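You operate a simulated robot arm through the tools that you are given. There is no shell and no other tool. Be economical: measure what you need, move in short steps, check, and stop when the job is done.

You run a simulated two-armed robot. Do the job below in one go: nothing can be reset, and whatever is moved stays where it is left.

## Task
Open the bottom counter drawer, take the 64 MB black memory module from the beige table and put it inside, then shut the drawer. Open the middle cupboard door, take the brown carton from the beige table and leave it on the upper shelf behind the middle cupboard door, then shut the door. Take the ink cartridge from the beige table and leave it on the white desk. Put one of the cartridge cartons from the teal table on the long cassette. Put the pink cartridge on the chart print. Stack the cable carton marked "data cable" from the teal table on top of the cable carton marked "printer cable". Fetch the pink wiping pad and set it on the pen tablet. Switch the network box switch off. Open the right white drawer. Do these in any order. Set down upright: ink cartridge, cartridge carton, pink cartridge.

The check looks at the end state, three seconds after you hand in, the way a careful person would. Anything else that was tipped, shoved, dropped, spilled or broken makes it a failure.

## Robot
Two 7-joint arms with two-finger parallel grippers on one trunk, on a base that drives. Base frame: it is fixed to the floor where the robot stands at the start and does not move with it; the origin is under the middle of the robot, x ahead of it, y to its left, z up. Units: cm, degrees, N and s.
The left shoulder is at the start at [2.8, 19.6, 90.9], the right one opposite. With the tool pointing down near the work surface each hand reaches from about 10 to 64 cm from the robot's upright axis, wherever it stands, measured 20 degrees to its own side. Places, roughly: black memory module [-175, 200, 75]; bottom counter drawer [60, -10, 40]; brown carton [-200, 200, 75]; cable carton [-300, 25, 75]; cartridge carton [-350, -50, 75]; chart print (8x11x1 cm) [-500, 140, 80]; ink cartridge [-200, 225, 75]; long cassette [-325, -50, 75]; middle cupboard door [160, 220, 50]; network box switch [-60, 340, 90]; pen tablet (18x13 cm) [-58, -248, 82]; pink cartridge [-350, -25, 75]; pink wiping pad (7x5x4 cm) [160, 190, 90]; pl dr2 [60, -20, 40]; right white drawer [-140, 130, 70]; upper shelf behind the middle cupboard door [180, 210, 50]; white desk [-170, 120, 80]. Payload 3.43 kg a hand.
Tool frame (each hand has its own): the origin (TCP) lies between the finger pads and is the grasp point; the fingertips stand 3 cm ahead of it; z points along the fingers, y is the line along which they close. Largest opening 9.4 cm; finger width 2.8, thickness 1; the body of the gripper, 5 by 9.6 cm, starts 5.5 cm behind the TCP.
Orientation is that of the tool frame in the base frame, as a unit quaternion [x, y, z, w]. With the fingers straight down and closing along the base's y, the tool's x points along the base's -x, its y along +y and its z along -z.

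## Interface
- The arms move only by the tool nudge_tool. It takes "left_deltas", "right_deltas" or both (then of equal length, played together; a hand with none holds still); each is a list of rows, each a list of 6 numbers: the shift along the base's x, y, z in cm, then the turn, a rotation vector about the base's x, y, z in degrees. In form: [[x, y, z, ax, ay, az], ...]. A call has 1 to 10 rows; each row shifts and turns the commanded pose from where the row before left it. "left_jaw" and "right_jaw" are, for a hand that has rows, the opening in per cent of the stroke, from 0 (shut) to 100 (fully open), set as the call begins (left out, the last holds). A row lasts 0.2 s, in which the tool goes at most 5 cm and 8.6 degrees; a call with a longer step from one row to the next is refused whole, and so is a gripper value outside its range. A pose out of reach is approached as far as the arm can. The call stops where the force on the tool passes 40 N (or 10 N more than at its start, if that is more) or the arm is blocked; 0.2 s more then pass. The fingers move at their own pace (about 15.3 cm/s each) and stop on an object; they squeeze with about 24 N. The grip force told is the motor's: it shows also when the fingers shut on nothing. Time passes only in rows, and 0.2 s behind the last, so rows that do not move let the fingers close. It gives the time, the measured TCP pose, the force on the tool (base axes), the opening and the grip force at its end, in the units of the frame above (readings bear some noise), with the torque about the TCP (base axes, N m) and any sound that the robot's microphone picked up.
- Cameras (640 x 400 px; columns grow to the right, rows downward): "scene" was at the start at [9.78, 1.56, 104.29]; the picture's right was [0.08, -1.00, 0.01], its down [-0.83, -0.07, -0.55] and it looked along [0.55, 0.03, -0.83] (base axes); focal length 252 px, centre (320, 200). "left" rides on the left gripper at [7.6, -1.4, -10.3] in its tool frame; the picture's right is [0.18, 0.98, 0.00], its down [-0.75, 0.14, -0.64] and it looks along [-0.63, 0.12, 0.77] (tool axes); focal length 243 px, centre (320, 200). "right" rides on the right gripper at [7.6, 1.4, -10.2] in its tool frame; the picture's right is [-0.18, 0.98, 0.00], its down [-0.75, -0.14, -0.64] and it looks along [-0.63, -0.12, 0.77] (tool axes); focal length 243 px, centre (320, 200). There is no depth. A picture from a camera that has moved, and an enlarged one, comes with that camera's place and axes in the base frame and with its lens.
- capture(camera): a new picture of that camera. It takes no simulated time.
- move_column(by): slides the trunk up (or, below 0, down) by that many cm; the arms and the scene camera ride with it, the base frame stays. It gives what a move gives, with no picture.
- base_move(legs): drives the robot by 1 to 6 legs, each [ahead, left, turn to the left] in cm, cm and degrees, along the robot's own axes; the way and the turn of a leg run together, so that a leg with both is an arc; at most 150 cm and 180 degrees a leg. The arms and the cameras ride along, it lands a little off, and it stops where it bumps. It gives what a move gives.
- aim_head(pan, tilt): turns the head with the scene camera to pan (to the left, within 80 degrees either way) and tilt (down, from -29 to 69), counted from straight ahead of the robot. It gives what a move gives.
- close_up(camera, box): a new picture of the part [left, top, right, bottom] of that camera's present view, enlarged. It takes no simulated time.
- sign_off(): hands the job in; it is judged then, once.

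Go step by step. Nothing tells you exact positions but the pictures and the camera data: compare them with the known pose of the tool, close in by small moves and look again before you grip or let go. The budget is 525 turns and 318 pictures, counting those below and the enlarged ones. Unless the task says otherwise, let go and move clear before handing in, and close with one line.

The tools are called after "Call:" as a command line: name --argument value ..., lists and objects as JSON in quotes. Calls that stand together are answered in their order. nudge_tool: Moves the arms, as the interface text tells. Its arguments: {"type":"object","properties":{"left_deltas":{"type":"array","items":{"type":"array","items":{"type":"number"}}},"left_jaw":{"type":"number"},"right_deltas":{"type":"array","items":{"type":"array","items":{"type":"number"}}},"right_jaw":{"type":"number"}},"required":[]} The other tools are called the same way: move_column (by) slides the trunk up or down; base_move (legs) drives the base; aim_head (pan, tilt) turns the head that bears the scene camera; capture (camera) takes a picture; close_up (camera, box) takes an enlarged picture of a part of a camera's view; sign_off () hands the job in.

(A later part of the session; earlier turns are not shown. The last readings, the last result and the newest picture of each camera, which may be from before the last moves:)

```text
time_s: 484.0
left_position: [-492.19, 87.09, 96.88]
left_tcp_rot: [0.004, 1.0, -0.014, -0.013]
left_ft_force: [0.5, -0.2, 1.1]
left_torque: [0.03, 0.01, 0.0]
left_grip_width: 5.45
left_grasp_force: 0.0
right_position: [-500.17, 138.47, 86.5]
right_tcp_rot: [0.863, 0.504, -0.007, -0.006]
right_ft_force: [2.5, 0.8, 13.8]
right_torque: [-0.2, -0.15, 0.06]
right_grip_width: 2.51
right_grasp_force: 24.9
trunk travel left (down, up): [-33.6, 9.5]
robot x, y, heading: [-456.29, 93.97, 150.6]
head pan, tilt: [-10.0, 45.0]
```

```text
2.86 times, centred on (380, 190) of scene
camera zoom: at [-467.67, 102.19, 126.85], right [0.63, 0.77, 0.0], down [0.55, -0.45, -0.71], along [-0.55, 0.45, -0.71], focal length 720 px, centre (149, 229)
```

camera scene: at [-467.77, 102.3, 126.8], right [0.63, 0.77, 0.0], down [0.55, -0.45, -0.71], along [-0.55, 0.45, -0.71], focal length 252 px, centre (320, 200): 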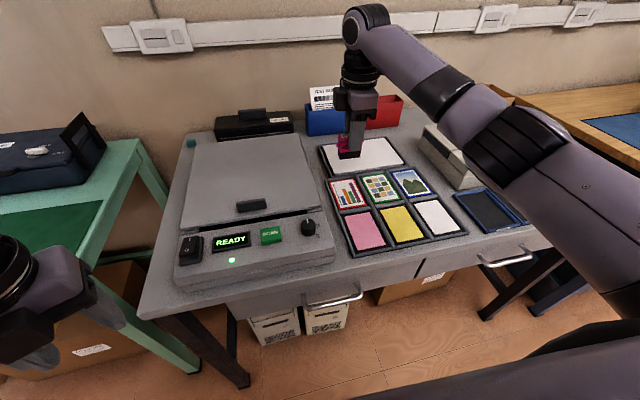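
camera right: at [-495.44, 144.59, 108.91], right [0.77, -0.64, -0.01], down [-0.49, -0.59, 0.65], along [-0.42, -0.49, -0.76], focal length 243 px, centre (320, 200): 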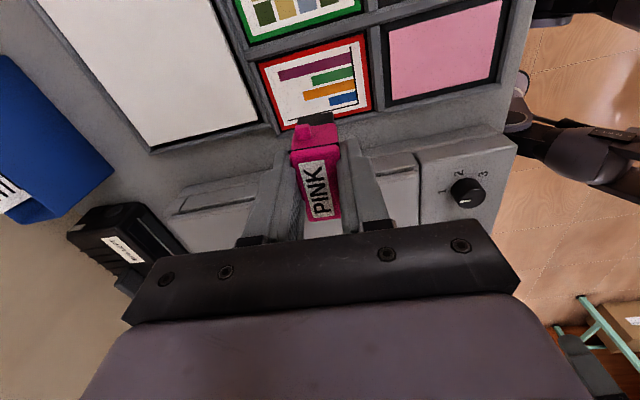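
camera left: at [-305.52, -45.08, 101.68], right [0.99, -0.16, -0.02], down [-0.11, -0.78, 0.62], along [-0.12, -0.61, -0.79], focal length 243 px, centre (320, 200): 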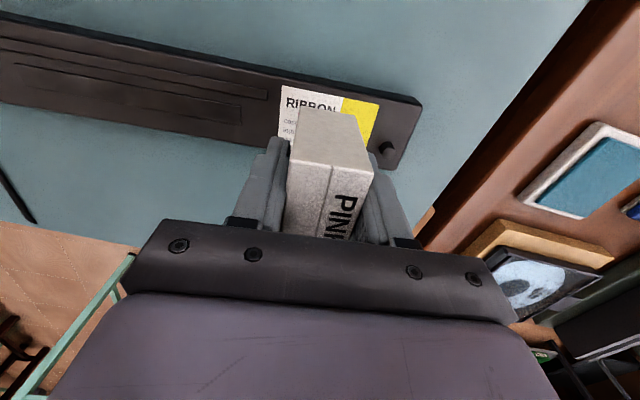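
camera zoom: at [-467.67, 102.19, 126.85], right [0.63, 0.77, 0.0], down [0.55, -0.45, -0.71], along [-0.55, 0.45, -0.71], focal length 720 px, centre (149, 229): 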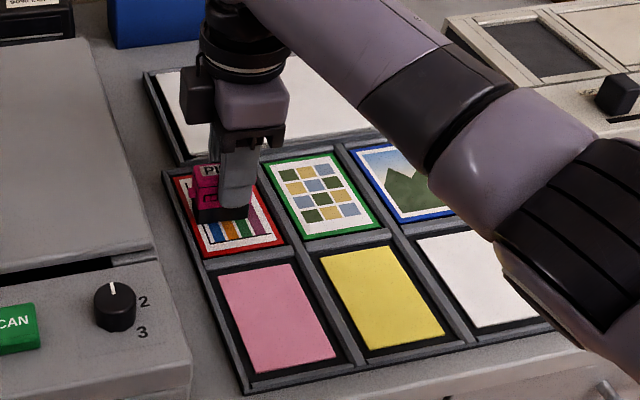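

Call:
nudge_tool --right_deltas '[[0, 0, -0.1, 0, 0, 0], [0, 0, 0, 0, 0, 0], [0, 0, 0, 0, 0, 0]]' --right_jaw 48

Call:
nudge_tool --right_deltas '[[0, 0, 1.5, 0, 0, 0], [0, 0, 2, 0, 0, 0], [0, 0, 3, 0, 0, 0], [0, 0, 3, 0, 0, 0], [3, 2, 1, 0, 0, 0], [3.5, 3, 0, 0, 0, 0], [3.5, 3, 0, 0, 0, 0], [3.5, 3, 0, 0, 0, 0]]'

Call:
close_up --camera "scene" --box '[290, 120, 470, 260]'

```text
time_s: 484.8
left_position: [-492.22, 87.12, 96.72]
left_tcp_rot: [0.004, 1.0, -0.014, -0.014]
left_ft_force: [0.3, 0.0, -0.6]
left_torque: [0.0, -0.03, 0.03]
left_grip_width: 5.44
left_grasp_force: 0.1
right_position: [-500.17, 138.34, 86.29]
right_tcp_rot: [0.863, 0.504, -0.005, -0.004]
right_ft_force: [3.2, -1.3, 15.2]
right_torque: [-0.18, -0.33, 0.0]
right_grip_width: 4.73
right_grasp_force: 1.6
trunk travel left (down, up): [-33.6, 9.5]
robot x, y, heading: [-456.34, 93.78, 150.5]
head pan, tilt: [-10.0, 45.0]
```

```text
time_s: 486.6
left_position: [-492.34, 87.07, 96.83]
left_tcp_rot: [0.002, 1.0, -0.015, -0.012]
left_ft_force: [0.6, 0.0, 0.0]
left_torque: [0.03, -0.01, -0.01]
left_grip_width: 5.46
left_grasp_force: 0.1
right_position: [-486.6, 149.29, 96.74]
right_tcp_rot: [0.864, 0.504, -0.005, -0.004]
right_ft_force: [0.0, -0.2, -0.3]
right_torque: [0.03, -0.01, -0.03]
right_grip_width: 4.51
right_grasp_force: 0.1
trunk travel left (down, up): [-33.6, 9.5]
robot x, y, heading: [-456.48, 94.2, 150.8]
head pan, tilt: [-10.0, 45.0]
```

```text
2.86 times, centred on (380, 190) of scene
camera zoom: at [-467.74, 102.31, 126.8], right [0.63, 0.77, 0.0], down [0.55, -0.45, -0.71], along [-0.55, 0.45, -0.71], focal length 720 px, centre (149, 229)
```

zoom: 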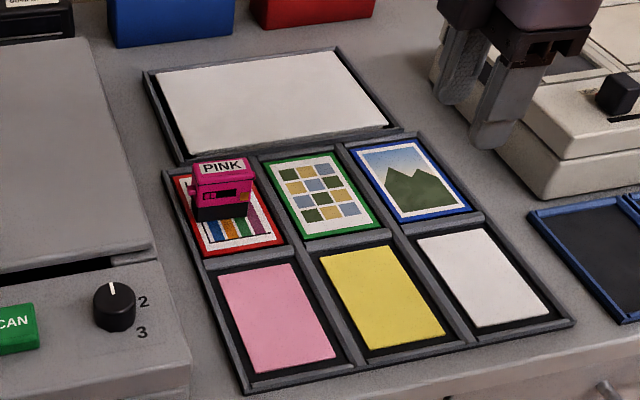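

Pink cartridge stands upright on the chart print. Now drive to the far end of the teal table for the cable cartons.

Call:
base_move --legs '[[-50, 0, 0], [0, 0, 90], [-78, 0, 0], [0, 45, 0]]'

Call:
aim_head --pan 40 --tilt 35

Call:
capture --camera "scene"

```text
time_s: 501.1
left_position: [-329.82, 76.4, 96.75]
left_tcp_rot: [-0.694, 0.72, -0.02, 0.001]
left_ft_force: [0.1, -0.1, 0.2]
left_torque: [0.04, -0.02, 0.0]
left_grip_width: 5.46
left_grasp_force: 0.2
right_position: [-391.59, 83.74, 96.83]
right_tcp_rot: [0.269, 0.963, -0.006, 0.001]
right_ft_force: [0.2, 0.3, -0.1]
right_torque: [-0.01, -0.02, 0.0]
right_grip_width: 4.52
right_grasp_force: 0.0
trunk travel left (down, up): [-33.6, 9.5]
robot x, y, heading: [-335.77, 112.51, -121.2]
head pan, tilt: [-10.0, 45.0]
```

```text
time_s: 502.3
left_position: [-329.81, 76.32, 96.69]
left_tcp_rot: [-0.694, 0.72, -0.02, 0.0]
left_ft_force: [0.4, 0.5, 0.1]
left_torque: [0.0, 0.03, -0.01]
left_grip_width: 5.44
left_grasp_force: 0.1
right_position: [-391.6, 83.82, 96.77]
right_tcp_rot: [0.269, 0.963, -0.005, 0.001]
right_ft_force: [0.6, -0.2, 0.6]
right_torque: [-0.01, 0.02, 0.03]
right_grip_width: 4.51
right_grasp_force: 0.0
trunk travel left (down, up): [-33.6, 9.5]
robot x, y, heading: [-336.24, 112.61, -121.1]
head pan, tilt: [40.0, 35.0]
```

```text
140 pictures are left
camera scene: at [-337.65, 98.79, 128.28], right [-0.99, -0.15, 0.0], down [-0.09, 0.57, -0.82], along [0.13, -0.81, -0.57], focal length 252 px, centre (320, 200)
```

scene: 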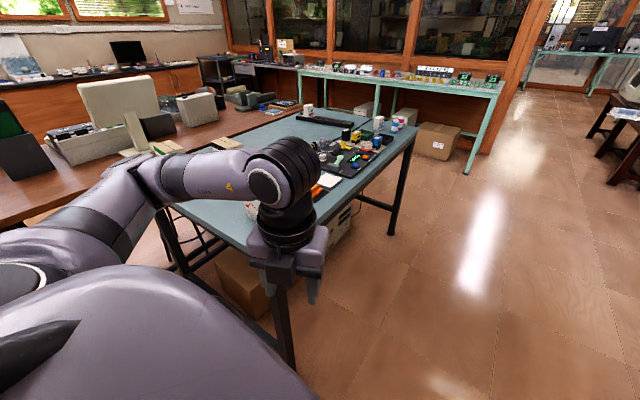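

Call:
nudge_tool --left_deltas '[[1.8, 3, 0, 0, 0, 0], [1.8, 3, 0, 0, 0, 0], [1.8, 3, 0, 0, 0, 0], [1.8, 3, 0, 0, 0, 0]]'

Call:
base_move --legs '[[0, 70, 1]]'

Call:
aim_head --pan 0 --tilt 45

Call:
capture --camera "scene"

```text
time_s: 503.3
left_position: [-330.04, 78.48, 98.73]
left_tcp_rot: [-0.694, 0.72, -0.019, 0.002]
left_ft_force: [0.0, 0.7, -0.1]
left_torque: [0.0, -0.01, -0.01]
left_grip_width: 5.46
left_grasp_force: 0.1
left hand out of reach, approached as far as the arm can: row 1, 2, 3, 4
right_position: [-391.72, 83.84, 96.69]
right_tcp_rot: [0.269, 0.963, -0.005, 0.0]
right_ft_force: [0.1, -0.7, 0.6]
right_torque: [0.05, 0.03, -0.01]
right_grip_width: 4.51
right_grasp_force: 0.1
trunk travel left (down, up): [-33.6, 9.5]
robot x, y, heading: [-335.89, 112.79, -121.4]
head pan, tilt: [40.0, 35.0]
```

```text
time_s: 509.8
left_position: [-269.37, 43.85, 98.79]
left_tcp_rot: [-0.705, 0.709, -0.019, 0.003]
left_ft_force: [-0.5, 0.1, 0.4]
left_torque: [0.01, 0.02, 0.03]
left_grip_width: 5.45
left_grasp_force: 0.2
right_position: [-331.15, 47.39, 96.7]
right_tcp_rot: [0.255, 0.967, -0.005, 0.0]
right_ft_force: [-0.3, 0.6, 0.0]
right_torque: [-0.01, -0.01, -0.01]
right_grip_width: 4.5
right_grasp_force: 0.1
trunk travel left (down, up): [-33.6, 9.5]
robot x, y, heading: [-276.21, 77.77, -119.6]
head pan, tilt: [40.0, 35.0]
```

```text
time_s: 510.8
left_position: [-269.42, 43.81, 98.73]
left_tcp_rot: [-0.705, 0.709, -0.02, 0.002]
left_ft_force: [0.0, -0.1, 0.3]
left_torque: [-0.01, 0.0, 0.02]
left_grip_width: 5.44
left_grasp_force: 0.0
right_position: [-331.06, 47.34, 96.78]
right_tcp_rot: [0.255, 0.967, -0.006, 0.0]
right_ft_force: [0.2, -0.1, -0.3]
right_torque: [-0.02, 0.02, 0.0]
right_grip_width: 4.5
right_grasp_force: 0.0
trunk travel left (down, up): [-33.6, 9.5]
robot x, y, heading: [-276.29, 78.0, -119.3]
head pan, tilt: [0.0, 45.0]
```

```text
139 pictures are left
camera scene: at [-283.21, 65.54, 126.8], right [-0.87, 0.49, 0.0], down [0.35, 0.62, -0.71], along [-0.35, -0.62, -0.71], focal length 252 px, centre (320, 200)
```

scene: 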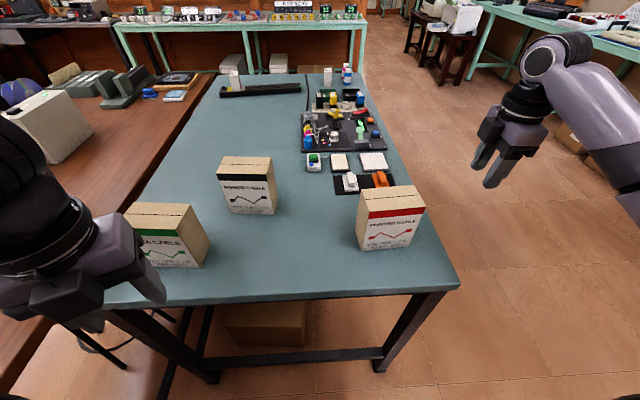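

Call:
close_up --camera "scene" --box '[120, 140, 440, 300]'

```text
2.00 times, centred on (280, 220) of scene
camera zoom: at [-283.21, 65.54, 126.8], right [-0.87, 0.49, 0.0], down [0.35, 0.62, -0.71], along [-0.35, -0.62, -0.71], focal length 504 px, centre (400, 160)
```

zoom: 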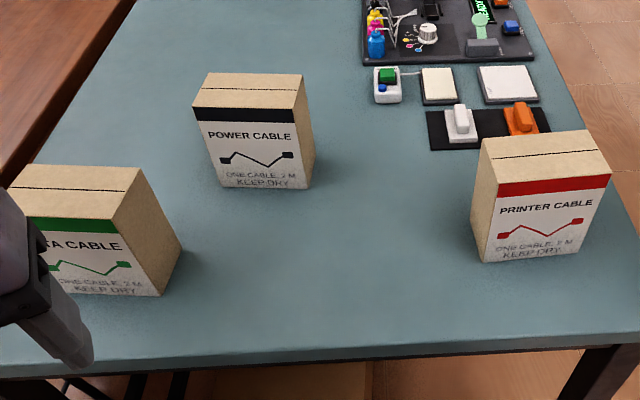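

Printer carton top centre ≈(-312.8,42.1,92.6), ~11.7×6.2 footprint; data carton centre ≈(-271.7,24.2). Yaw the left gripper and move above the data carton.

Call:
nudge_tool --left_deltas '[[0, 0, 0.5, 0, 0, 8.2], [0, 0, 0, 0, 0, 8.2], [0, 0, 0, 0, 0, 8.2], [-0.3, -3.2, 0, 0, 0, 8.2], [-0.4, -3.2, 0, 0, 0, 8.2], [-0.4, -3.2, 0, 0, 0, 8.2], [-0.4, -3.3, 0, 0, 0, 8], [-0.4, -3.3, 0, 0, 0, 0], [-0.4, -3.3, 0, 0, 0, 0], [0, 0, 0, 0, 0, 0]]' --left_jaw 100

Call:
capture --camera "left"

Call:
capture --camera "scene"

```text
time_s: 513.0
left_position: [-271.74, 24.63, 99.27]
left_tcp_rot: [0.958, -0.285, 0.016, -0.011]
left_ft_force: [0.8, -0.6, 1.0]
left_torque: [0.01, -0.02, -0.02]
left_grip_width: 9.42
left_grasp_force: 0.0
right_position: [-331.13, 47.47, 96.74]
right_tcp_rot: [0.254, 0.967, -0.005, 0.001]
right_ft_force: [-0.5, 0.4, -0.7]
right_torque: [0.0, -0.01, -0.01]
right_grip_width: 4.52
right_grasp_force: 0.0
trunk travel left (down, up): [-33.6, 9.5]
robot x, y, heading: [-276.41, 77.72, -119.5]
head pan, tilt: [0.0, 45.0]
```

```text
137 pictures are left
camera left: at [-264.88, 21.48, 109.81], right [-0.38, -0.92, -0.02], down [-0.73, 0.29, 0.62], along [-0.56, 0.26, -0.78], focal length 243 px, centre (320, 200)
```

left: 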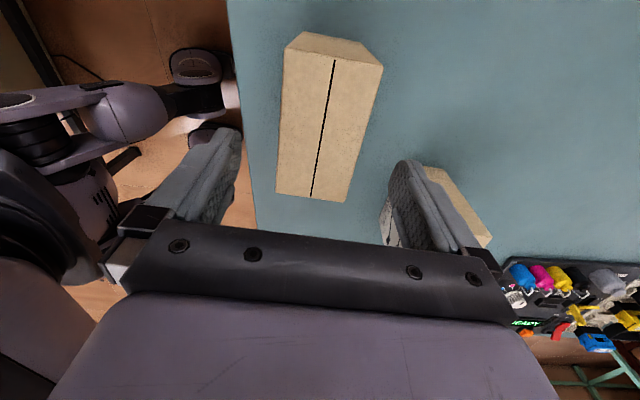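

```text
136 pictures are left
camera scene: at [-283.22, 65.54, 126.8], right [-0.87, 0.49, 0.0], down [0.35, 0.62, -0.71], along [-0.35, -0.62, -0.71], focal length 252 px, centre (320, 200)
```

scene: 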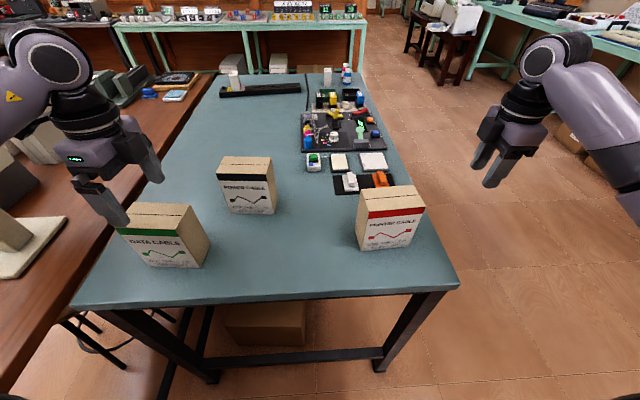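

Aligned. Descend and grip the data carton near its top.

Call:
nudge_tool --left_deltas '[[0.2, 0, -3, 0, 0, 0], [0, 0, -3, 0, 0, 0], [0, 0, -2.5, 0, 0, 0], [0, 0, 0, 0, 0, 0]]'

Call:
nudge_tool --left_deltas '[[0, 0, 0, 0, 0, 0], [0, 0, 0, 0, 0, 0], [0, 0, 0, 0, 0, 0]]' --left_jaw 0

Call:
nudge_tool --left_deltas '[[0, 0, 0.5, 0, 0, 0], [0, 0, 1, 0, 0, 0], [0, 0, 1.5, 0, 0, 0], [0, 0, 0, 0, 0, 0]]'

Call:
capture --camera "scene"

```text
time_s: 514.0
left_position: [-271.69, 24.45, 90.63]
left_tcp_rot: [0.958, -0.286, 0.016, -0.009]
left_ft_force: [-0.8, -0.3, -0.3]
left_torque: [0.02, -0.01, -0.01]
left_grip_width: 9.4
left_grasp_force: 0.0
right_position: [-331.2, 47.44, 96.74]
right_tcp_rot: [0.255, 0.967, -0.007, 0.001]
right_ft_force: [0.5, 0.4, 0.4]
right_torque: [-0.01, -0.03, -0.05]
right_grip_width: 4.51
right_grasp_force: 0.1
trunk travel left (down, up): [-33.6, 9.5]
robot x, y, heading: [-276.25, 77.53, -119.3]
head pan, tilt: [0.0, 45.0]
```

```text
time_s: 514.8
left_position: [-271.59, 24.41, 90.63]
left_tcp_rot: [0.958, -0.285, 0.016, -0.011]
left_ft_force: [0.2, -0.2, -0.3]
left_torque: [-0.11, 0.05, 0.07]
left_grip_width: 6.62
left_grasp_force: 23.5
right_position: [-330.98, 47.44, 96.67]
right_tcp_rot: [0.254, 0.967, -0.005, 0.0]
right_ft_force: [-0.5, -0.1, -0.5]
right_torque: [0.0, 0.01, 0.0]
right_grip_width: 4.52
right_grasp_force: 0.1
trunk travel left (down, up): [-33.6, 9.5]
robot x, y, heading: [-276.42, 77.44, -119.4]
head pan, tilt: [0.0, 45.0]
```

```text
time_s: 515.8
left_position: [-271.53, 24.51, 93.68]
left_tcp_rot: [0.958, -0.286, 0.015, -0.011]
left_ft_force: [-0.5, 0.0, -2.9]
left_torque: [-0.04, 0.01, -0.02]
left_grip_width: 6.63
left_grasp_force: 23.6
right_position: [-331.1, 47.43, 96.73]
right_tcp_rot: [0.254, 0.967, -0.006, 0.0]
right_ft_force: [0.6, -0.3, -0.2]
right_torque: [0.0, -0.02, -0.03]
right_grip_width: 4.52
right_grasp_force: 0.0
trunk travel left (down, up): [-33.6, 9.5]
robot x, y, heading: [-276.33, 77.89, -119.4]
head pan, tilt: [0.0, 45.0]
```

```text
135 pictures are left
camera scene: at [-283.22, 65.52, 126.79], right [-0.87, 0.49, 0.0], down [0.35, 0.62, -0.71], along [-0.35, -0.62, -0.71], focal length 252 px, centre (320, 200)
```

scene: 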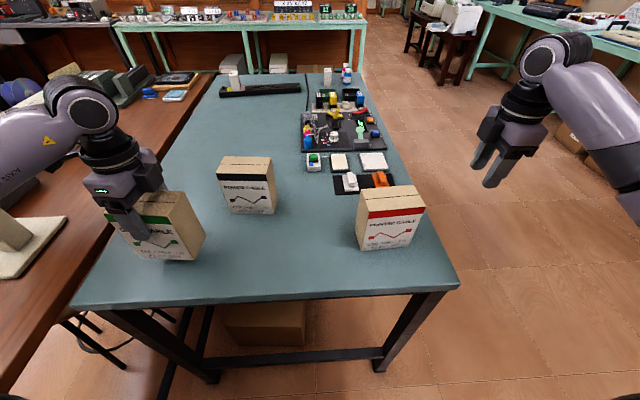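

Data carton is held. Raise the trunk, then strafe right toward the printer carton.

Call:
move_column --by 9.3

Call:
nudge_tool --left_deltas '[[0, 0, 1.5, 0, 0, 0], [0, 0, 1.5, 0, 0, 0], [0, 0, 0, 0, 0, 0]]'

Call:
base_move --legs '[[0, -34, 0]]'

Call:
capture --camera "scene"

Call:
capture --camera "left"

```text
time_s: 517.1
left_position: [-271.59, 24.46, 102.99]
left_tcp_rot: [0.958, -0.286, 0.015, -0.011]
left_ft_force: [-0.4, 0.3, -2.1]
left_torque: [-0.01, -0.01, 0.01]
left_grip_width: 6.65
left_grasp_force: 24.2
right_position: [-331.27, 47.28, 105.9]
right_tcp_rot: [0.255, 0.967, -0.005, 0.0]
right_ft_force: [-0.1, 0.2, 1.0]
right_torque: [-0.02, -0.01, 0.0]
right_grip_width: 4.54
right_grasp_force: 0.0
trunk travel left (down, up): [-42.9, 0.2]
robot x, y, heading: [-276.47, 77.99, -119.2]
head pan, tilt: [0.0, 45.0]
```

```text
time_s: 517.9
left_position: [-271.61, 24.36, 106.0]
left_tcp_rot: [0.958, -0.285, 0.015, -0.012]
left_ft_force: [-0.3, -0.8, -2.1]
left_torque: [0.03, -0.02, -0.01]
left_grip_width: 6.64
left_grasp_force: 24.3
right_position: [-331.06, 47.36, 106.05]
right_tcp_rot: [0.255, 0.967, -0.006, 0.0]
right_ft_force: [-0.1, -0.9, -0.1]
right_torque: [0.01, 0.04, 0.03]
right_grip_width: 4.52
right_grasp_force: 0.1
trunk travel left (down, up): [-42.9, 0.2]
robot x, y, heading: [-276.38, 77.82, -119.2]
head pan, tilt: [0.0, 45.0]
```

```text
time_s: 521.5
left_position: [-301.39, 41.14, 105.95]
left_tcp_rot: [0.958, -0.286, 0.016, -0.01]
left_ft_force: [0.3, 0.0, -3.1]
left_torque: [0.01, 0.01, -0.01]
left_grip_width: 6.63
left_grasp_force: 24.0
right_position: [-360.93, 64.18, 106.03]
right_tcp_rot: [0.256, 0.967, -0.005, 0.0]
right_ft_force: [-0.4, 0.2, 0.3]
right_torque: [0.02, 0.02, 0.0]
right_grip_width: 4.5
right_grasp_force: 0.1
trunk travel left (down, up): [-42.9, 0.2]
robot x, y, heading: [-305.81, 94.61, -119.5]
head pan, tilt: [0.0, 45.0]
```

```text
134 pictures are left
camera scene: at [-312.92, 82.29, 136.09], right [-0.87, 0.49, 0.0], down [0.35, 0.62, -0.71], along [-0.35, -0.62, -0.71], focal length 252 px, centre (320, 200)
```

scene: 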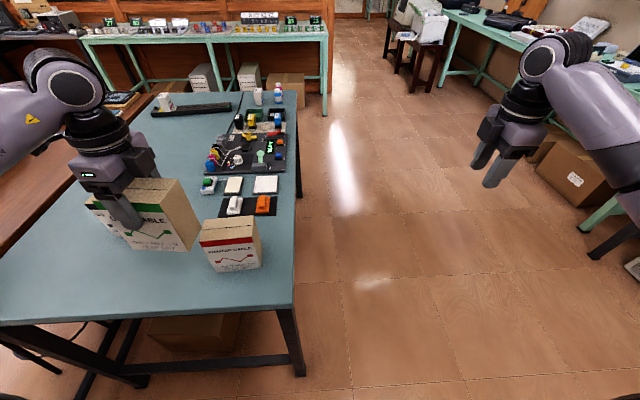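

```text
133 pictures are left
camera left: at [-294.52, 38.01, 116.52], right [-0.39, -0.92, -0.03], down [-0.73, 0.29, 0.62], along [-0.56, 0.26, -0.78], focal length 243 px, centre (320, 200)
```

left: 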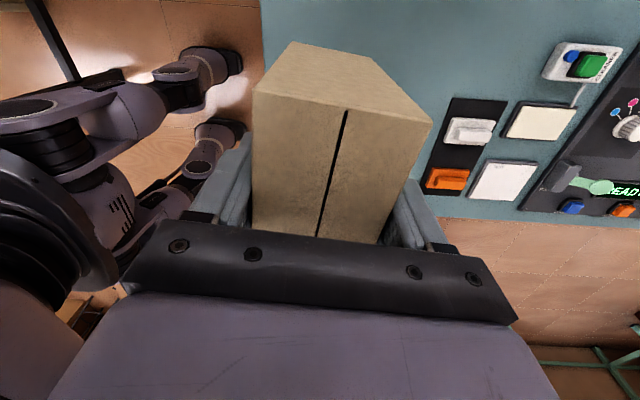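

Call:
close_up --camera "scene" --box '[80, 150, 300, 290]'

```text
2.86 times, centred on (190, 220) of scene
camera zoom: at [-312.92, 82.29, 136.09], right [-0.87, 0.49, 0.0], down [0.35, 0.62, -0.71], along [-0.35, -0.62, -0.71], focal length 720 px, centre (691, 143)
```

zoom: 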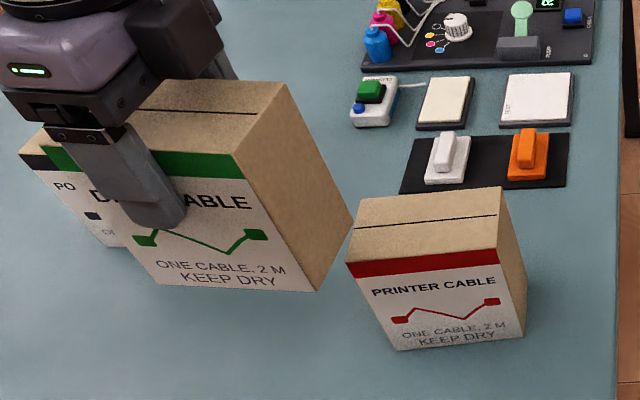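

Call:
nudge_tool --left_deltas '[[-2.9, 0.25, 0, 0, 0, 4], [-2.9, 0.25, 0, 0, 0, 4], [-2.9, 0.25, 0, 0, 0, 3], [-2.9, 0.25, 0, 0, 0, 0], [0, 0, 0, 0, 0, 0]]'

Call:
capture --camera "scene"

Call:
close_up --camera "scene" --box '[120, 120, 340, 290]'

Call:
capture --camera "left"

```text
time_s: 522.7
left_position: [-312.74, 42.05, 106.23]
left_tcp_rot: [0.981, -0.194, 0.014, -0.013]
left_ft_force: [0.2, 0.2, -2.3]
left_torque: [0.02, -0.01, 0.01]
left_grip_width: 6.65
left_grasp_force: 24.4
right_position: [-360.74, 64.3, 106.0]
right_tcp_rot: [0.255, 0.967, -0.005, 0.0]
right_ft_force: [-0.3, 0.6, 0.3]
right_torque: [0.0, -0.02, 0.01]
right_grip_width: 4.52
right_grasp_force: 0.0
trunk travel left (down, up): [-42.9, 0.2]
robot x, y, heading: [-305.85, 94.46, -119.5]
head pan, tilt: [0.0, 45.0]
```

```text
131 pictures are left
camera scene: at [-312.88, 82.27, 136.1], right [-0.87, 0.49, 0.0], down [0.35, 0.62, -0.71], along [-0.35, -0.62, -0.71], focal length 252 px, centre (320, 200)
```

scene: 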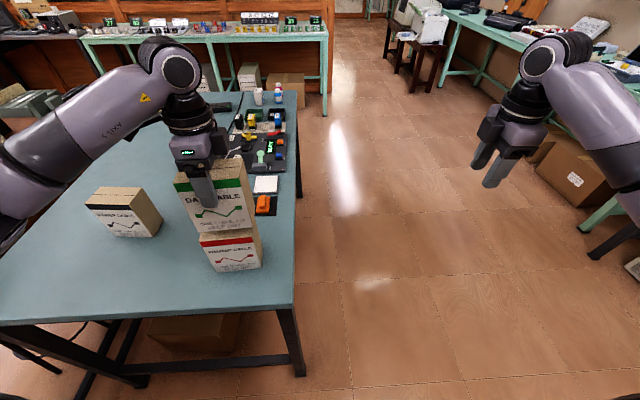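

```text
2.35 times, centred on (230, 205) of scene
camera zoom: at [-312.88, 82.27, 136.1], right [-0.87, 0.49, 0.0], down [0.35, 0.62, -0.71], along [-0.35, -0.62, -0.71], focal length 593 px, centre (532, 188)
```

zoom: 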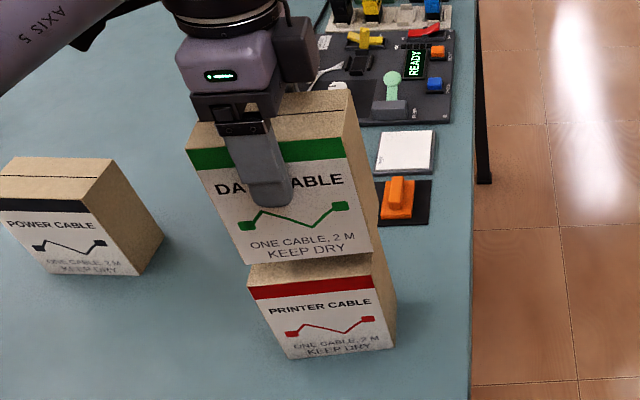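

```text
129 pictures are left
camera left: at [-305.46, 40.32, 116.69], right [-0.2, -0.98, -0.02], down [-0.77, 0.14, 0.62], along [-0.6, 0.14, -0.78], focal length 243 px, centre (320, 200)
```

left: 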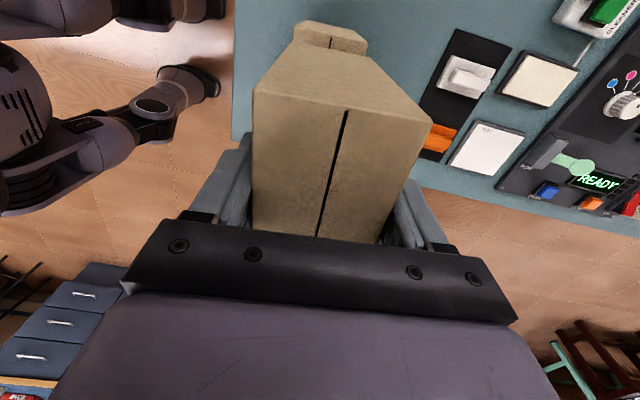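

Aligned over the printer carton. Lower to contact.

Call:
nudge_tool --left_deltas '[[0, 0, -1.2, 0, 0, 0], [0, 0, -0.8, 0, 0, 0], [0, 0, -0.4, 0, 0, 0], [0, 0, -0.3, 0, 0, 0], [0, 0, -0.3, 0, 0, 0], [0, 0, 0, 0, 0, 0]]'

Call:
close_up --camera "scene" --box '[120, 120, 340, 290]'

```text
time_s: 524.1
left_position: [-313.01, 42.23, 103.43]
left_tcp_rot: [0.981, -0.194, 0.013, -0.01]
left_ft_force: [3.1, 0.0, 23.8]
left_torque: [-0.6, 0.26, 0.09]
left_grip_width: 6.67
left_grasp_force: 24.1
right_position: [-360.82, 64.47, 106.12]
right_tcp_rot: [0.255, 0.967, -0.007, 0.001]
right_ft_force: [0.5, 0.3, 0.2]
right_torque: [0.01, 0.0, 0.0]
right_grip_width: 4.5
right_grasp_force: 0.0
trunk travel left (down, up): [-42.9, 0.2]
robot x, y, heading: [-305.8, 94.48, -119.5]
head pan, tilt: [0.0, 45.0]
```

```text
2.35 times, centred on (230, 205) of scene
camera zoom: at [-312.84, 82.51, 136.15], right [-0.87, 0.49, 0.0], down [0.35, 0.61, -0.71], along [-0.35, -0.62, -0.71], focal length 593 px, centre (532, 188)
```

zoom: 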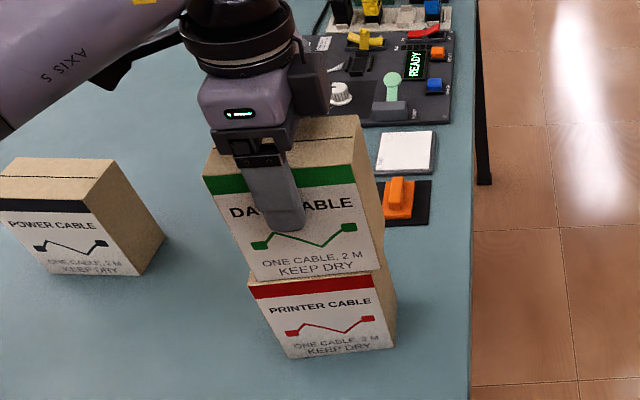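

Call:
nudge_tool --left_deltas '[[0, 0, 0.2, 0, 0, 0], [0, 0, 0, 0, 0, 0], [0, 0, 0, 0, 0, 0]]' --left_jaw 92

Call:
nudge_tool --left_deltas '[[0, 0, 1, 0, 0, 0], [0, 0, 2, 0, 0, 0], [0, 0, 2, 0, 0, 0], [0, 0, 2, 0, 0, 0], [1.5, 2.6, 0, 0, 0, 0], [1.5, 2.6, 0, 0, 0, 0], [1.5, 2.6, 0, 0, 0, 0]]'

Call:
capture --camera "scene"

```text
time_s: 524.9
left_position: [-312.98, 42.25, 103.33]
left_tcp_rot: [0.981, -0.193, 0.015, -0.013]
left_ft_force: [0.6, 0.9, 0.5]
left_torque: [-0.01, 0.01, 0.0]
left_grip_width: 8.64
left_grasp_force: 0.0
right_position: [-360.87, 64.36, 106.06]
right_tcp_rot: [0.255, 0.967, -0.005, 0.001]
right_ft_force: [-0.1, -0.5, 0.3]
right_torque: [0.03, 0.0, 0.0]
right_grip_width: 4.5
right_grasp_force: 0.1
trunk travel left (down, up): [-42.9, 0.2]
robot x, y, heading: [-306.04, 94.31, -119.3]
head pan, tilt: [0.0, 45.0]
```

```text
time_s: 526.5
left_position: [-308.34, 49.91, 110.12]
left_tcp_rot: [0.981, -0.193, 0.015, -0.012]
left_ft_force: [-0.3, -0.3, 0.1]
left_torque: [0.0, 0.01, 0.0]
left_grip_width: 8.64
left_grasp_force: 0.0
right_position: [-360.74, 64.33, 106.06]
right_tcp_rot: [0.255, 0.967, -0.006, 0.0]
right_ft_force: [0.5, 0.3, 0.3]
right_torque: [-0.03, 0.0, -0.07]
right_grip_width: 4.5
right_grasp_force: 0.0
trunk travel left (down, up): [-42.9, 0.2]
robot x, y, heading: [-305.84, 94.53, -119.5]
head pan, tilt: [0.0, 45.0]
```

```text
127 pictures are left
camera scene: at [-312.86, 82.32, 136.1], right [-0.87, 0.49, 0.0], down [0.35, 0.62, -0.71], along [-0.35, -0.62, -0.71], focal length 252 px, centre (320, 200)
```

scene: 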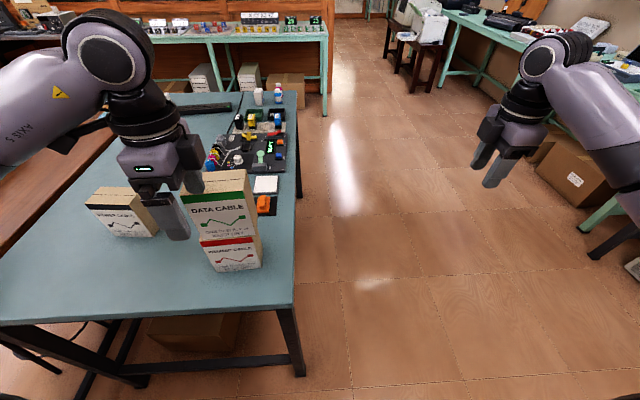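

The stack is standing. Now go round to the near end of the beige table for the ink cartridge.

Call:
base_move --legs '[[0, -62, 0], [-120, 0, 0], [-92, 0, 2], [0, 85, 0]]'

Call:
aim_head --pan 0 --tilt 40

Call:
capture --camera "scene"

```text
time_s: 550.0
left_position: [-180.73, 226.08, 110.14]
left_tcp_rot: [0.984, -0.176, 0.014, -0.014]
left_ft_force: [-0.1, 0.3, 1.1]
left_torque: [0.02, -0.01, -0.03]
left_grip_width: 8.67
left_grasp_force: 0.1
right_position: [-233.58, 238.9, 105.97]
right_tcp_rot: [0.24, 0.971, -0.005, 0.001]
right_ft_force: [0.1, 0.1, -0.2]
right_torque: [0.02, 0.03, -0.01]
right_grip_width: 4.49
right_grasp_force: 0.1
trunk travel left (down, up): [-42.9, 0.2]
robot x, y, heading: [-179.84, 270.94, -117.8]
head pan, tilt: [0.0, 45.0]
```

```text
time_s: 550.7
left_position: [-180.8, 226.1, 110.1]
left_tcp_rot: [0.984, -0.178, 0.014, -0.013]
left_ft_force: [-0.8, -0.8, 0.2]
left_torque: [0.01, -0.02, -0.01]
left_grip_width: 8.63
left_grasp_force: 0.1
right_position: [-233.64, 238.88, 106.05]
right_tcp_rot: [0.24, 0.971, -0.005, 0.0]
right_ft_force: [0.5, 0.5, 0.0]
right_torque: [-0.01, -0.01, 0.0]
right_grip_width: 4.5
right_grasp_force: 0.0
trunk travel left (down, up): [-42.9, 0.2]
robot x, y, heading: [-179.45, 270.84, -117.8]
head pan, tilt: [0.0, 40.0]
```

```text
126 pictures are left
camera scene: at [-186.45, 258.04, 136.82], right [-0.89, 0.47, 0.0], down [0.3, 0.57, -0.77], along [-0.36, -0.68, -0.64], focal length 252 px, centre (320, 200)
```

scene: 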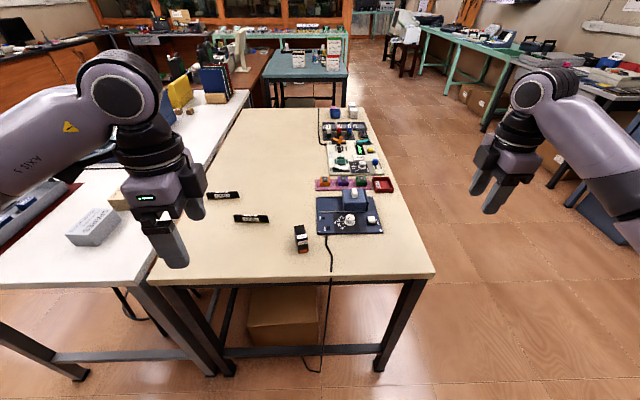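

Call:
close_up --camera "scene" --box '[0, 140, 340, 300]'

```text
1.88 times, centred on (170, 220) of scene
camera zoom: at [-186.45, 258.04, 136.82], right [-0.89, 0.47, 0.0], down [0.3, 0.57, -0.77], along [-0.36, -0.68, -0.64], focal length 474 px, centre (602, 162)
```

zoom: 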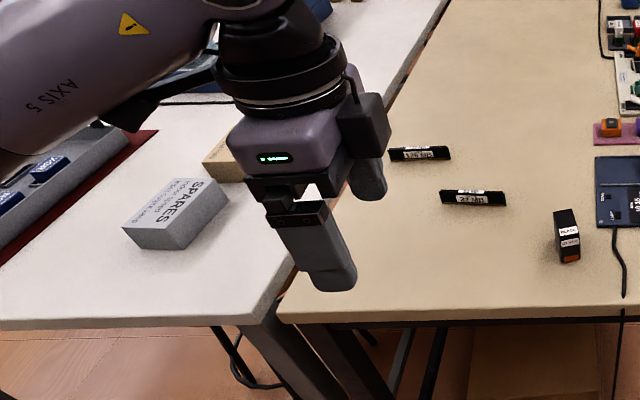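

Call:
base_move --legs '[[12, -9, 0]]'

Call:
move_column --by -15

Call:
capture --camera "scene"

Call:
close_up --camera "scene" --box '[240, 180, 360, 280]'

```text
time_s: 552.2
left_position: [-194.27, 219.64, 110.06]
left_tcp_rot: [0.984, -0.177, 0.014, -0.012]
left_ft_force: [-0.4, 0.2, -0.7]
left_torque: [-0.04, -0.03, -0.02]
left_grip_width: 8.63
left_grasp_force: 0.1
right_position: [-247.09, 232.48, 105.92]
right_tcp_rot: [0.24, 0.971, -0.005, 0.001]
right_ft_force: [-0.7, 0.4, -0.6]
right_torque: [0.0, -0.04, 0.0]
right_grip_width: 4.5
right_grasp_force: 0.1
trunk travel left (down, up): [-42.9, 0.2]
robot x, y, heading: [-193.48, 264.67, -117.7]
head pan, tilt: [0.0, 40.0]
```

```text
time_s: 553.9
left_position: [-194.17, 219.76, 95.12]
left_tcp_rot: [0.984, -0.177, 0.014, -0.012]
left_ft_force: [0.5, 0.0, -0.2]
left_torque: [0.01, 0.02, 0.04]
left_grip_width: 8.63
left_grasp_force: 0.0
right_position: [-247.0, 232.48, 90.98]
right_tcp_rot: [0.239, 0.971, -0.005, 0.0]
right_ft_force: [0.1, 0.9, 0.0]
right_torque: [0.01, 0.01, 0.04]
right_grip_width: 4.52
right_grasp_force: 0.0
trunk travel left (down, up): [-27.9, 15.2]
robot x, y, heading: [-192.97, 264.51, -117.6]
head pan, tilt: [0.0, 40.0]
```

```text
124 pictures are left
camera scene: at [-199.92, 251.74, 121.83], right [-0.89, 0.47, 0.0], down [0.3, 0.57, -0.77], along [-0.36, -0.68, -0.64], focal length 252 px, centre (320, 200)
```

scene: 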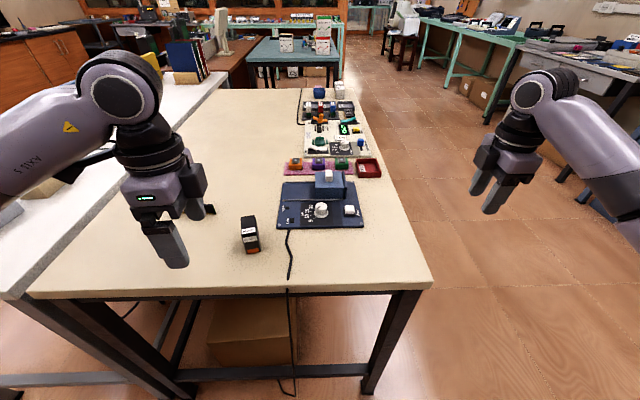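

```text
4.00 times, centred on (300, 230) of scene
camera zoom: at [-199.92, 251.74, 121.83], right [-0.89, 0.47, 0.0], down [0.3, 0.57, -0.77], along [-0.36, -0.68, -0.64], focal length 1007 px, centre (400, 80)
```

zoom: 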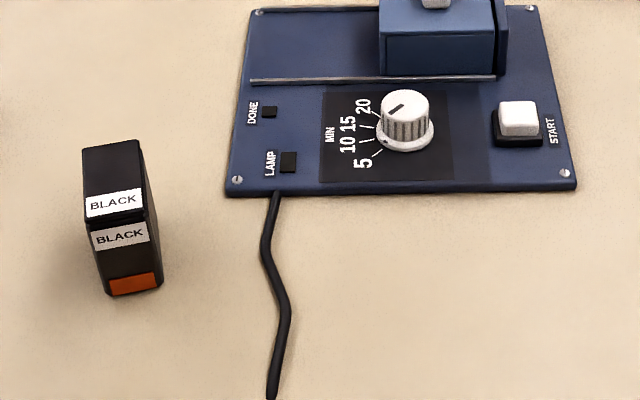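

Ink cartridge ≈2.7×5.2×5.7 cm at (-203.8,213.6). Yaw the left gripper −83° and move over it.

Call:
nudge_tool --left_deltas '[[0, 0, 0, 0, 0, -8.3], [0, 0, 0, 0, 0, -8.3], [0, 0, 0, 0, 0, -8.3], [0, 0, 0, 0, 0, -8.3], [-1, -0.7, 0, 0, 0, -8.3], [-1.7, -1.1, 0, 0, 0, -8.3], [-1.7, -1.1, 0, 0, 0, -8.3], [-1.7, -1.1, 0, 0, 0, -8.3], [-1.7, -1.1, 0, 0, 0, -8.3], [-1.7, -1.1, 0, 0, 0, -8.3]]' --left_jaw 60

Call:
capture --camera "left"

```text
time_s: 556.1
left_position: [-203.89, 213.49, 95.24]
left_tcp_rot: [-0.618, 0.786, -0.019, -0.001]
left_ft_force: [0.4, -0.3, -0.3]
left_torque: [0.02, -0.01, 0.01]
left_grip_width: 5.62
left_grasp_force: 0.1
right_position: [-247.1, 232.46, 90.99]
right_tcp_rot: [0.24, 0.971, -0.007, 0.0]
right_ft_force: [0.4, -0.4, 0.9]
right_torque: [0.01, 0.02, 0.0]
right_grip_width: 4.51
right_grasp_force: 0.1
trunk travel left (down, up): [-27.9, 15.2]
robot x, y, heading: [-193.13, 264.68, -117.4]
head pan, tilt: [0.0, 40.0]
```

```text
122 pictures are left
camera left: at [-204.45, 206.08, 105.76], right [-1.0, 0.05, -0.03], down [0.03, 0.78, 0.62], along [0.05, 0.62, -0.78], focal length 243 px, centre (320, 200)
```

left: 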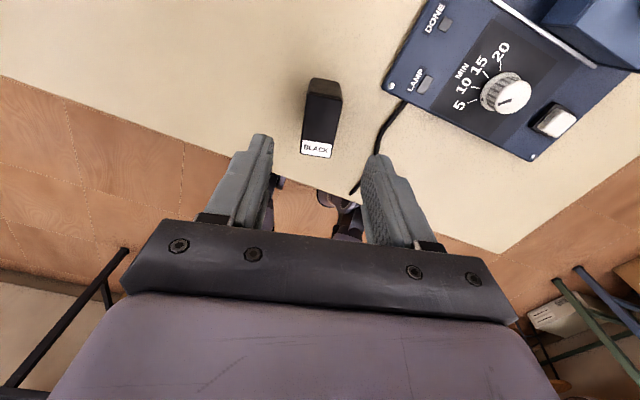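

Call:
nudge_tool --left_deltas '[[0.3, 0.4, -4, 0, 0, 3], [0, 0, -3.5, 0, 0, 0], [0, 0, -2.5, 0, 0, 0], [0, 0, -1, 0, 0, 0], [0, 0, 0, 0, 0, 0]]'

Call:
capture --camera "left"

Call:
nudge_tool --left_deltas '[[0, 0, 0, 0, 0, 0], [0, 0, 0, 0, 0, 0], [0, 0, 0, 0, 0, 0]]' --left_jaw 0

Call:
nudge_tool --left_deltas '[[0, 0, 1, 0, 0, 0], [0, 0, 2, 0, 0, 0], [0, 0, 3, 0, 0, 0], [0, 0, 3, 0, 0, 0], [0, 0, 2, 0, 0, 0]]'

Call:
capture --camera "scene"

```text
time_s: 557.3
left_position: [-203.34, 213.95, 84.24]
left_tcp_rot: [-0.639, 0.769, -0.019, 0.0]
left_ft_force: [0.0, -0.2, -0.1]
left_torque: [0.01, -0.01, -0.01]
left_grip_width: 5.65
left_grasp_force: 0.1
right_position: [-247.2, 232.56, 91.06]
right_tcp_rot: [0.241, 0.971, -0.006, 0.0]
right_ft_force: [-0.8, -0.8, -0.1]
right_torque: [-0.02, 0.02, -0.03]
right_grip_width: 4.5
right_grasp_force: 0.0
trunk travel left (down, up): [-27.9, 15.2]
robot x, y, heading: [-193.62, 264.59, -117.7]
head pan, tilt: [0.0, 40.0]
```

```text
121 pictures are left
camera left: at [-203.67, 206.47, 94.77], right [-1.0, 0.0, -0.03], down [-0.02, 0.78, 0.62], along [0.02, 0.62, -0.78], focal length 243 px, centre (320, 200)
```

left: 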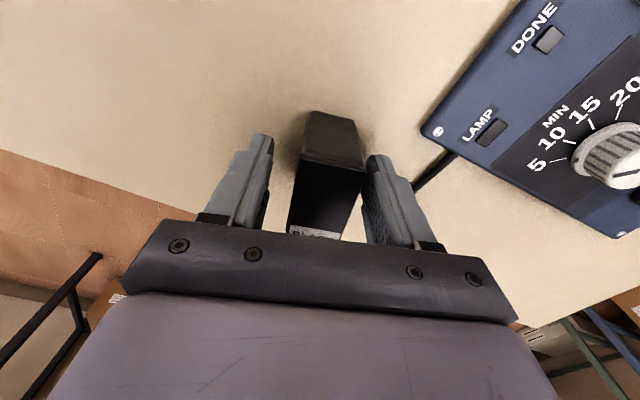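

```text
time_s: 558.1
left_position: [-203.52, 213.87, 84.24]
left_tcp_rot: [-0.639, 0.769, -0.019, 0.001]
left_ft_force: [-0.1, -0.3, 0.4]
left_torque: [0.04, 0.0, 0.05]
left_grip_width: 3.38
left_grasp_force: 24.1
right_position: [-247.07, 232.41, 91.03]
right_tcp_rot: [0.24, 0.971, -0.006, 0.0]
right_ft_force: [0.4, 0.1, -0.1]
right_torque: [-0.01, -0.01, 0.05]
right_grip_width: 4.5
right_grasp_force: 0.1
trunk travel left (down, up): [-27.9, 15.2]
robot x, y, heading: [-193.26, 264.26, -118.0]
head pan, tilt: [0.0, 40.0]
```

```text
time_s: 559.3
left_position: [-203.29, 213.96, 95.22]
left_tcp_rot: [-0.639, 0.769, -0.019, 0.0]
left_ft_force: [-0.5, -0.1, -1.0]
left_torque: [-0.03, -0.02, 0.01]
left_grip_width: 3.35
left_grasp_force: 24.3
right_position: [-246.97, 232.53, 91.11]
right_tcp_rot: [0.24, 0.971, -0.006, 0.0]
right_ft_force: [0.4, -0.1, -0.4]
right_torque: [0.02, -0.02, -0.02]
right_grip_width: 4.51
right_grasp_force: 0.1
trunk travel left (down, up): [-27.9, 15.2]
robot x, y, heading: [-193.05, 264.74, -117.7]
head pan, tilt: [0.0, 40.0]
```

```text
120 pictures are left
camera scene: at [-199.93, 251.74, 121.82], right [-0.89, 0.47, 0.0], down [0.3, 0.57, -0.77], along [-0.36, -0.68, -0.64], focal length 252 px, centre (320, 200)
```

scene: 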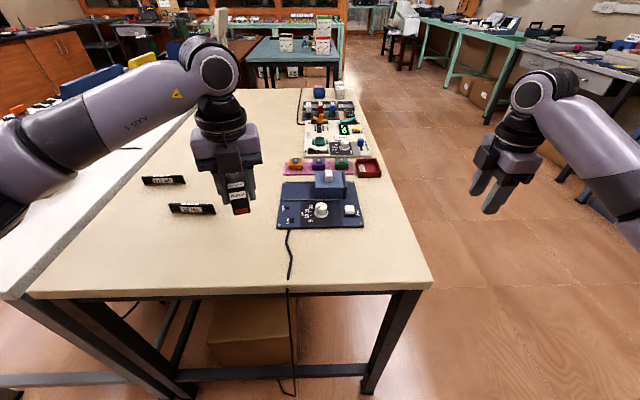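

Ink cartridge is held. Strafe left in front of the white desk and look.

Call:
base_move --legs '[[-3, 0, 0], [0, 44, 0]]'

Call:
aim_head --pan 5 --tilt 48

Call:
capture --camera "scene"

```text
time_s: 564.1
left_position: [-164.15, 196.54, 95.23]
left_tcp_rot: [-0.636, 0.771, -0.019, 0.001]
left_ft_force: [-0.5, 0.4, -1.3]
left_torque: [0.0, 0.02, -0.02]
left_grip_width: 3.39
left_grasp_force: 23.8
right_position: [-207.74, 215.32, 91.03]
right_tcp_rot: [0.243, 0.97, -0.006, 0.0]
right_ft_force: [0.4, 0.1, -1.2]
right_torque: [-0.02, -0.01, 0.0]
right_grip_width: 4.53
right_grasp_force: 0.1
trunk travel left (down, up): [-27.9, 15.2]
robot x, y, heading: [-153.64, 247.32, -118.0]
head pan, tilt: [0.0, 40.0]
```

```text
time_s: 564.8
left_position: [-164.21, 196.54, 95.3]
left_tcp_rot: [-0.637, 0.771, -0.019, 0.0]
left_ft_force: [0.2, -0.4, -0.4]
left_torque: [0.03, 0.03, -0.01]
left_grip_width: 3.34
left_grasp_force: 24.1
right_position: [-207.84, 215.34, 90.95]
right_tcp_rot: [0.243, 0.97, -0.005, 0.0]
right_ft_force: [-0.3, -1.6, 0.4]
right_torque: [0.02, -0.01, -0.01]
right_grip_width: 4.5
right_grasp_force: 0.1
trunk travel left (down, up): [-27.9, 15.2]
robot x, y, heading: [-153.42, 247.18, -117.7]
head pan, tilt: [5.0, 48.0]
```

```text
119 pictures are left
camera scene: at [-159.63, 234.6, 120.68], right [-0.92, 0.39, 0.0], down [0.29, 0.68, -0.67], along [-0.26, -0.62, -0.74], focal length 252 px, centre (320, 200)
```

scene: 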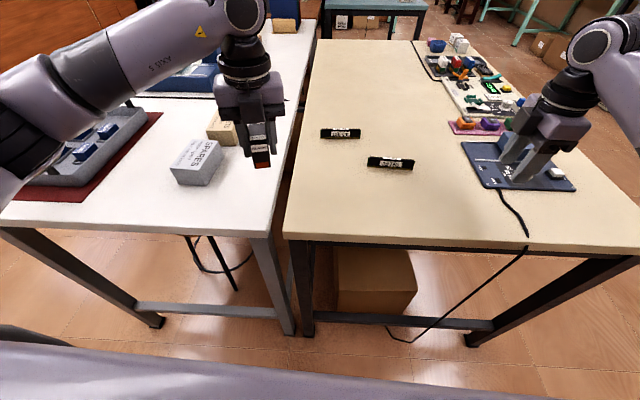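

Call:
nudge_tool --left_deltas '[[2.5, -0.3, 0, 0, 0, 0], [2.4, -0.4, -2, 0, 0, 0], [0, 0, -3, 0, 0, 0], [0, 0, 0, 0, 0, 0]]' --right_deltas '[[0, 0, 2, 0, 0, 0], [0, 0, 2, 0, 0, 0], [0, 0, 2, 0, 0, 0], [0, 0, 0, 0, 0, 0]]'

Call:
capture --camera "left"

Call:
close_up --camera "scene" --box '[150, 80, 330, 250]'

```text
time_s: 565.8
left_position: [-159.29, 195.96, 90.24]
left_tcp_rot: [-0.636, 0.771, -0.019, 0.0]
left_ft_force: [0.4, 0.1, -0.4]
left_torque: [0.03, 0.01, -0.03]
left_grip_width: 3.35
left_grasp_force: 24.0
right_position: [-207.79, 215.3, 97.12]
right_tcp_rot: [0.243, 0.97, -0.006, 0.001]
right_ft_force: [0.0, -0.3, -0.7]
right_torque: [-0.02, -0.01, 0.02]
right_grip_width: 4.48
right_grasp_force: 0.0
trunk travel left (down, up): [-27.9, 15.2]
robot x, y, heading: [-153.56, 246.99, -118.1]
head pan, tilt: [5.0, 48.0]
```

```text
118 pictures are left
camera left: at [-159.57, 188.51, 100.77], right [-1.0, 0.0, -0.02], down [-0.01, 0.79, 0.62], along [0.02, 0.62, -0.78], focal length 243 px, centre (320, 200)
```

left: 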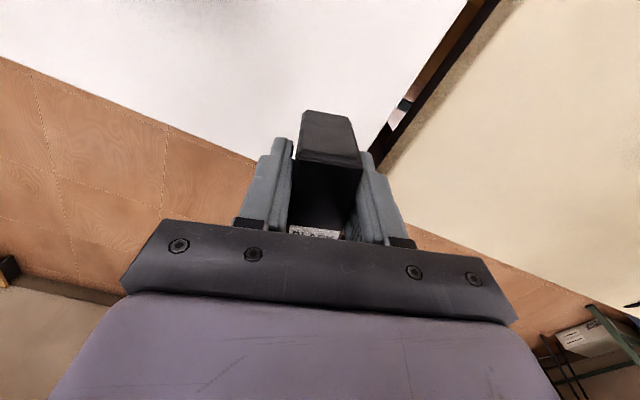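

```text
2.35 times, centred on (240, 165) of scene
camera zoom: at [-159.63, 234.6, 120.68], right [-0.92, 0.39, 0.0], down [0.29, 0.68, -0.67], along [-0.26, -0.62, -0.74], focal length 593 px, centre (508, 282)
```

zoom: 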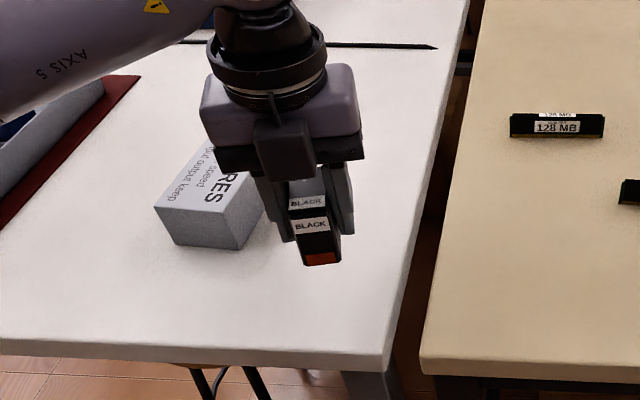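

Call:
nudge_tool --left_deltas '[[0, 0, -2.5, 0, 0, 0], [0, 0, -2, 0, 0, 0], [0, 0, -0.6, 0, 0, 0], [0, 0, -0.4, 0, 0, 0], [0, 0, -0.4, 0, 0, 0], [0, 0, -0.4, 0, 0, 0], [0, 0, -0.3, 0, 0, 0]]'

Call:
close_up --camera "scene" --box '[150, 80, 330, 250]'

```text
time_s: 567.4
left_position: [-159.2, 195.9, 84.06]
left_tcp_rot: [-0.637, 0.77, -0.02, -0.003]
left_ft_force: [4.7, -3.4, 23.3]
left_torque: [0.0, 0.15, 0.08]
left_grip_width: 3.45
left_grasp_force: 24.1
right_position: [-207.67, 215.53, 97.21]
right_tcp_rot: [0.243, 0.97, -0.006, 0.0]
right_ft_force: [0.3, 0.3, -0.3]
right_torque: [-0.01, 0.03, -0.02]
right_grip_width: 4.5
right_grasp_force: 0.0
trunk travel left (down, up): [-27.9, 15.2]
robot x, y, heading: [-153.64, 247.24, -117.9]
head pan, tilt: [5.0, 48.0]
```

```text
2.35 times, centred on (240, 165) of scene
camera zoom: at [-159.55, 234.76, 120.74], right [-0.92, 0.39, 0.0], down [0.29, 0.68, -0.67], along [-0.26, -0.62, -0.74], focal length 593 px, centre (508, 282)
```

zoom: 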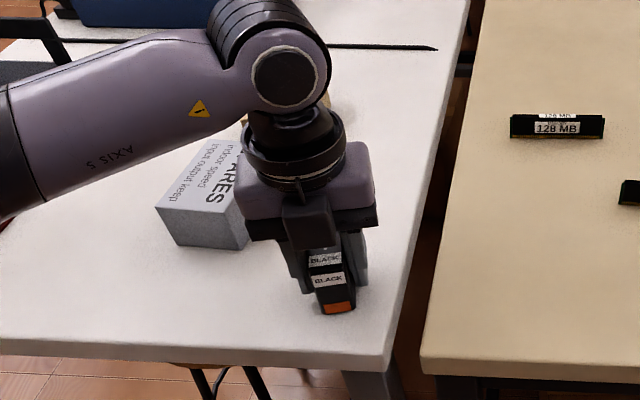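

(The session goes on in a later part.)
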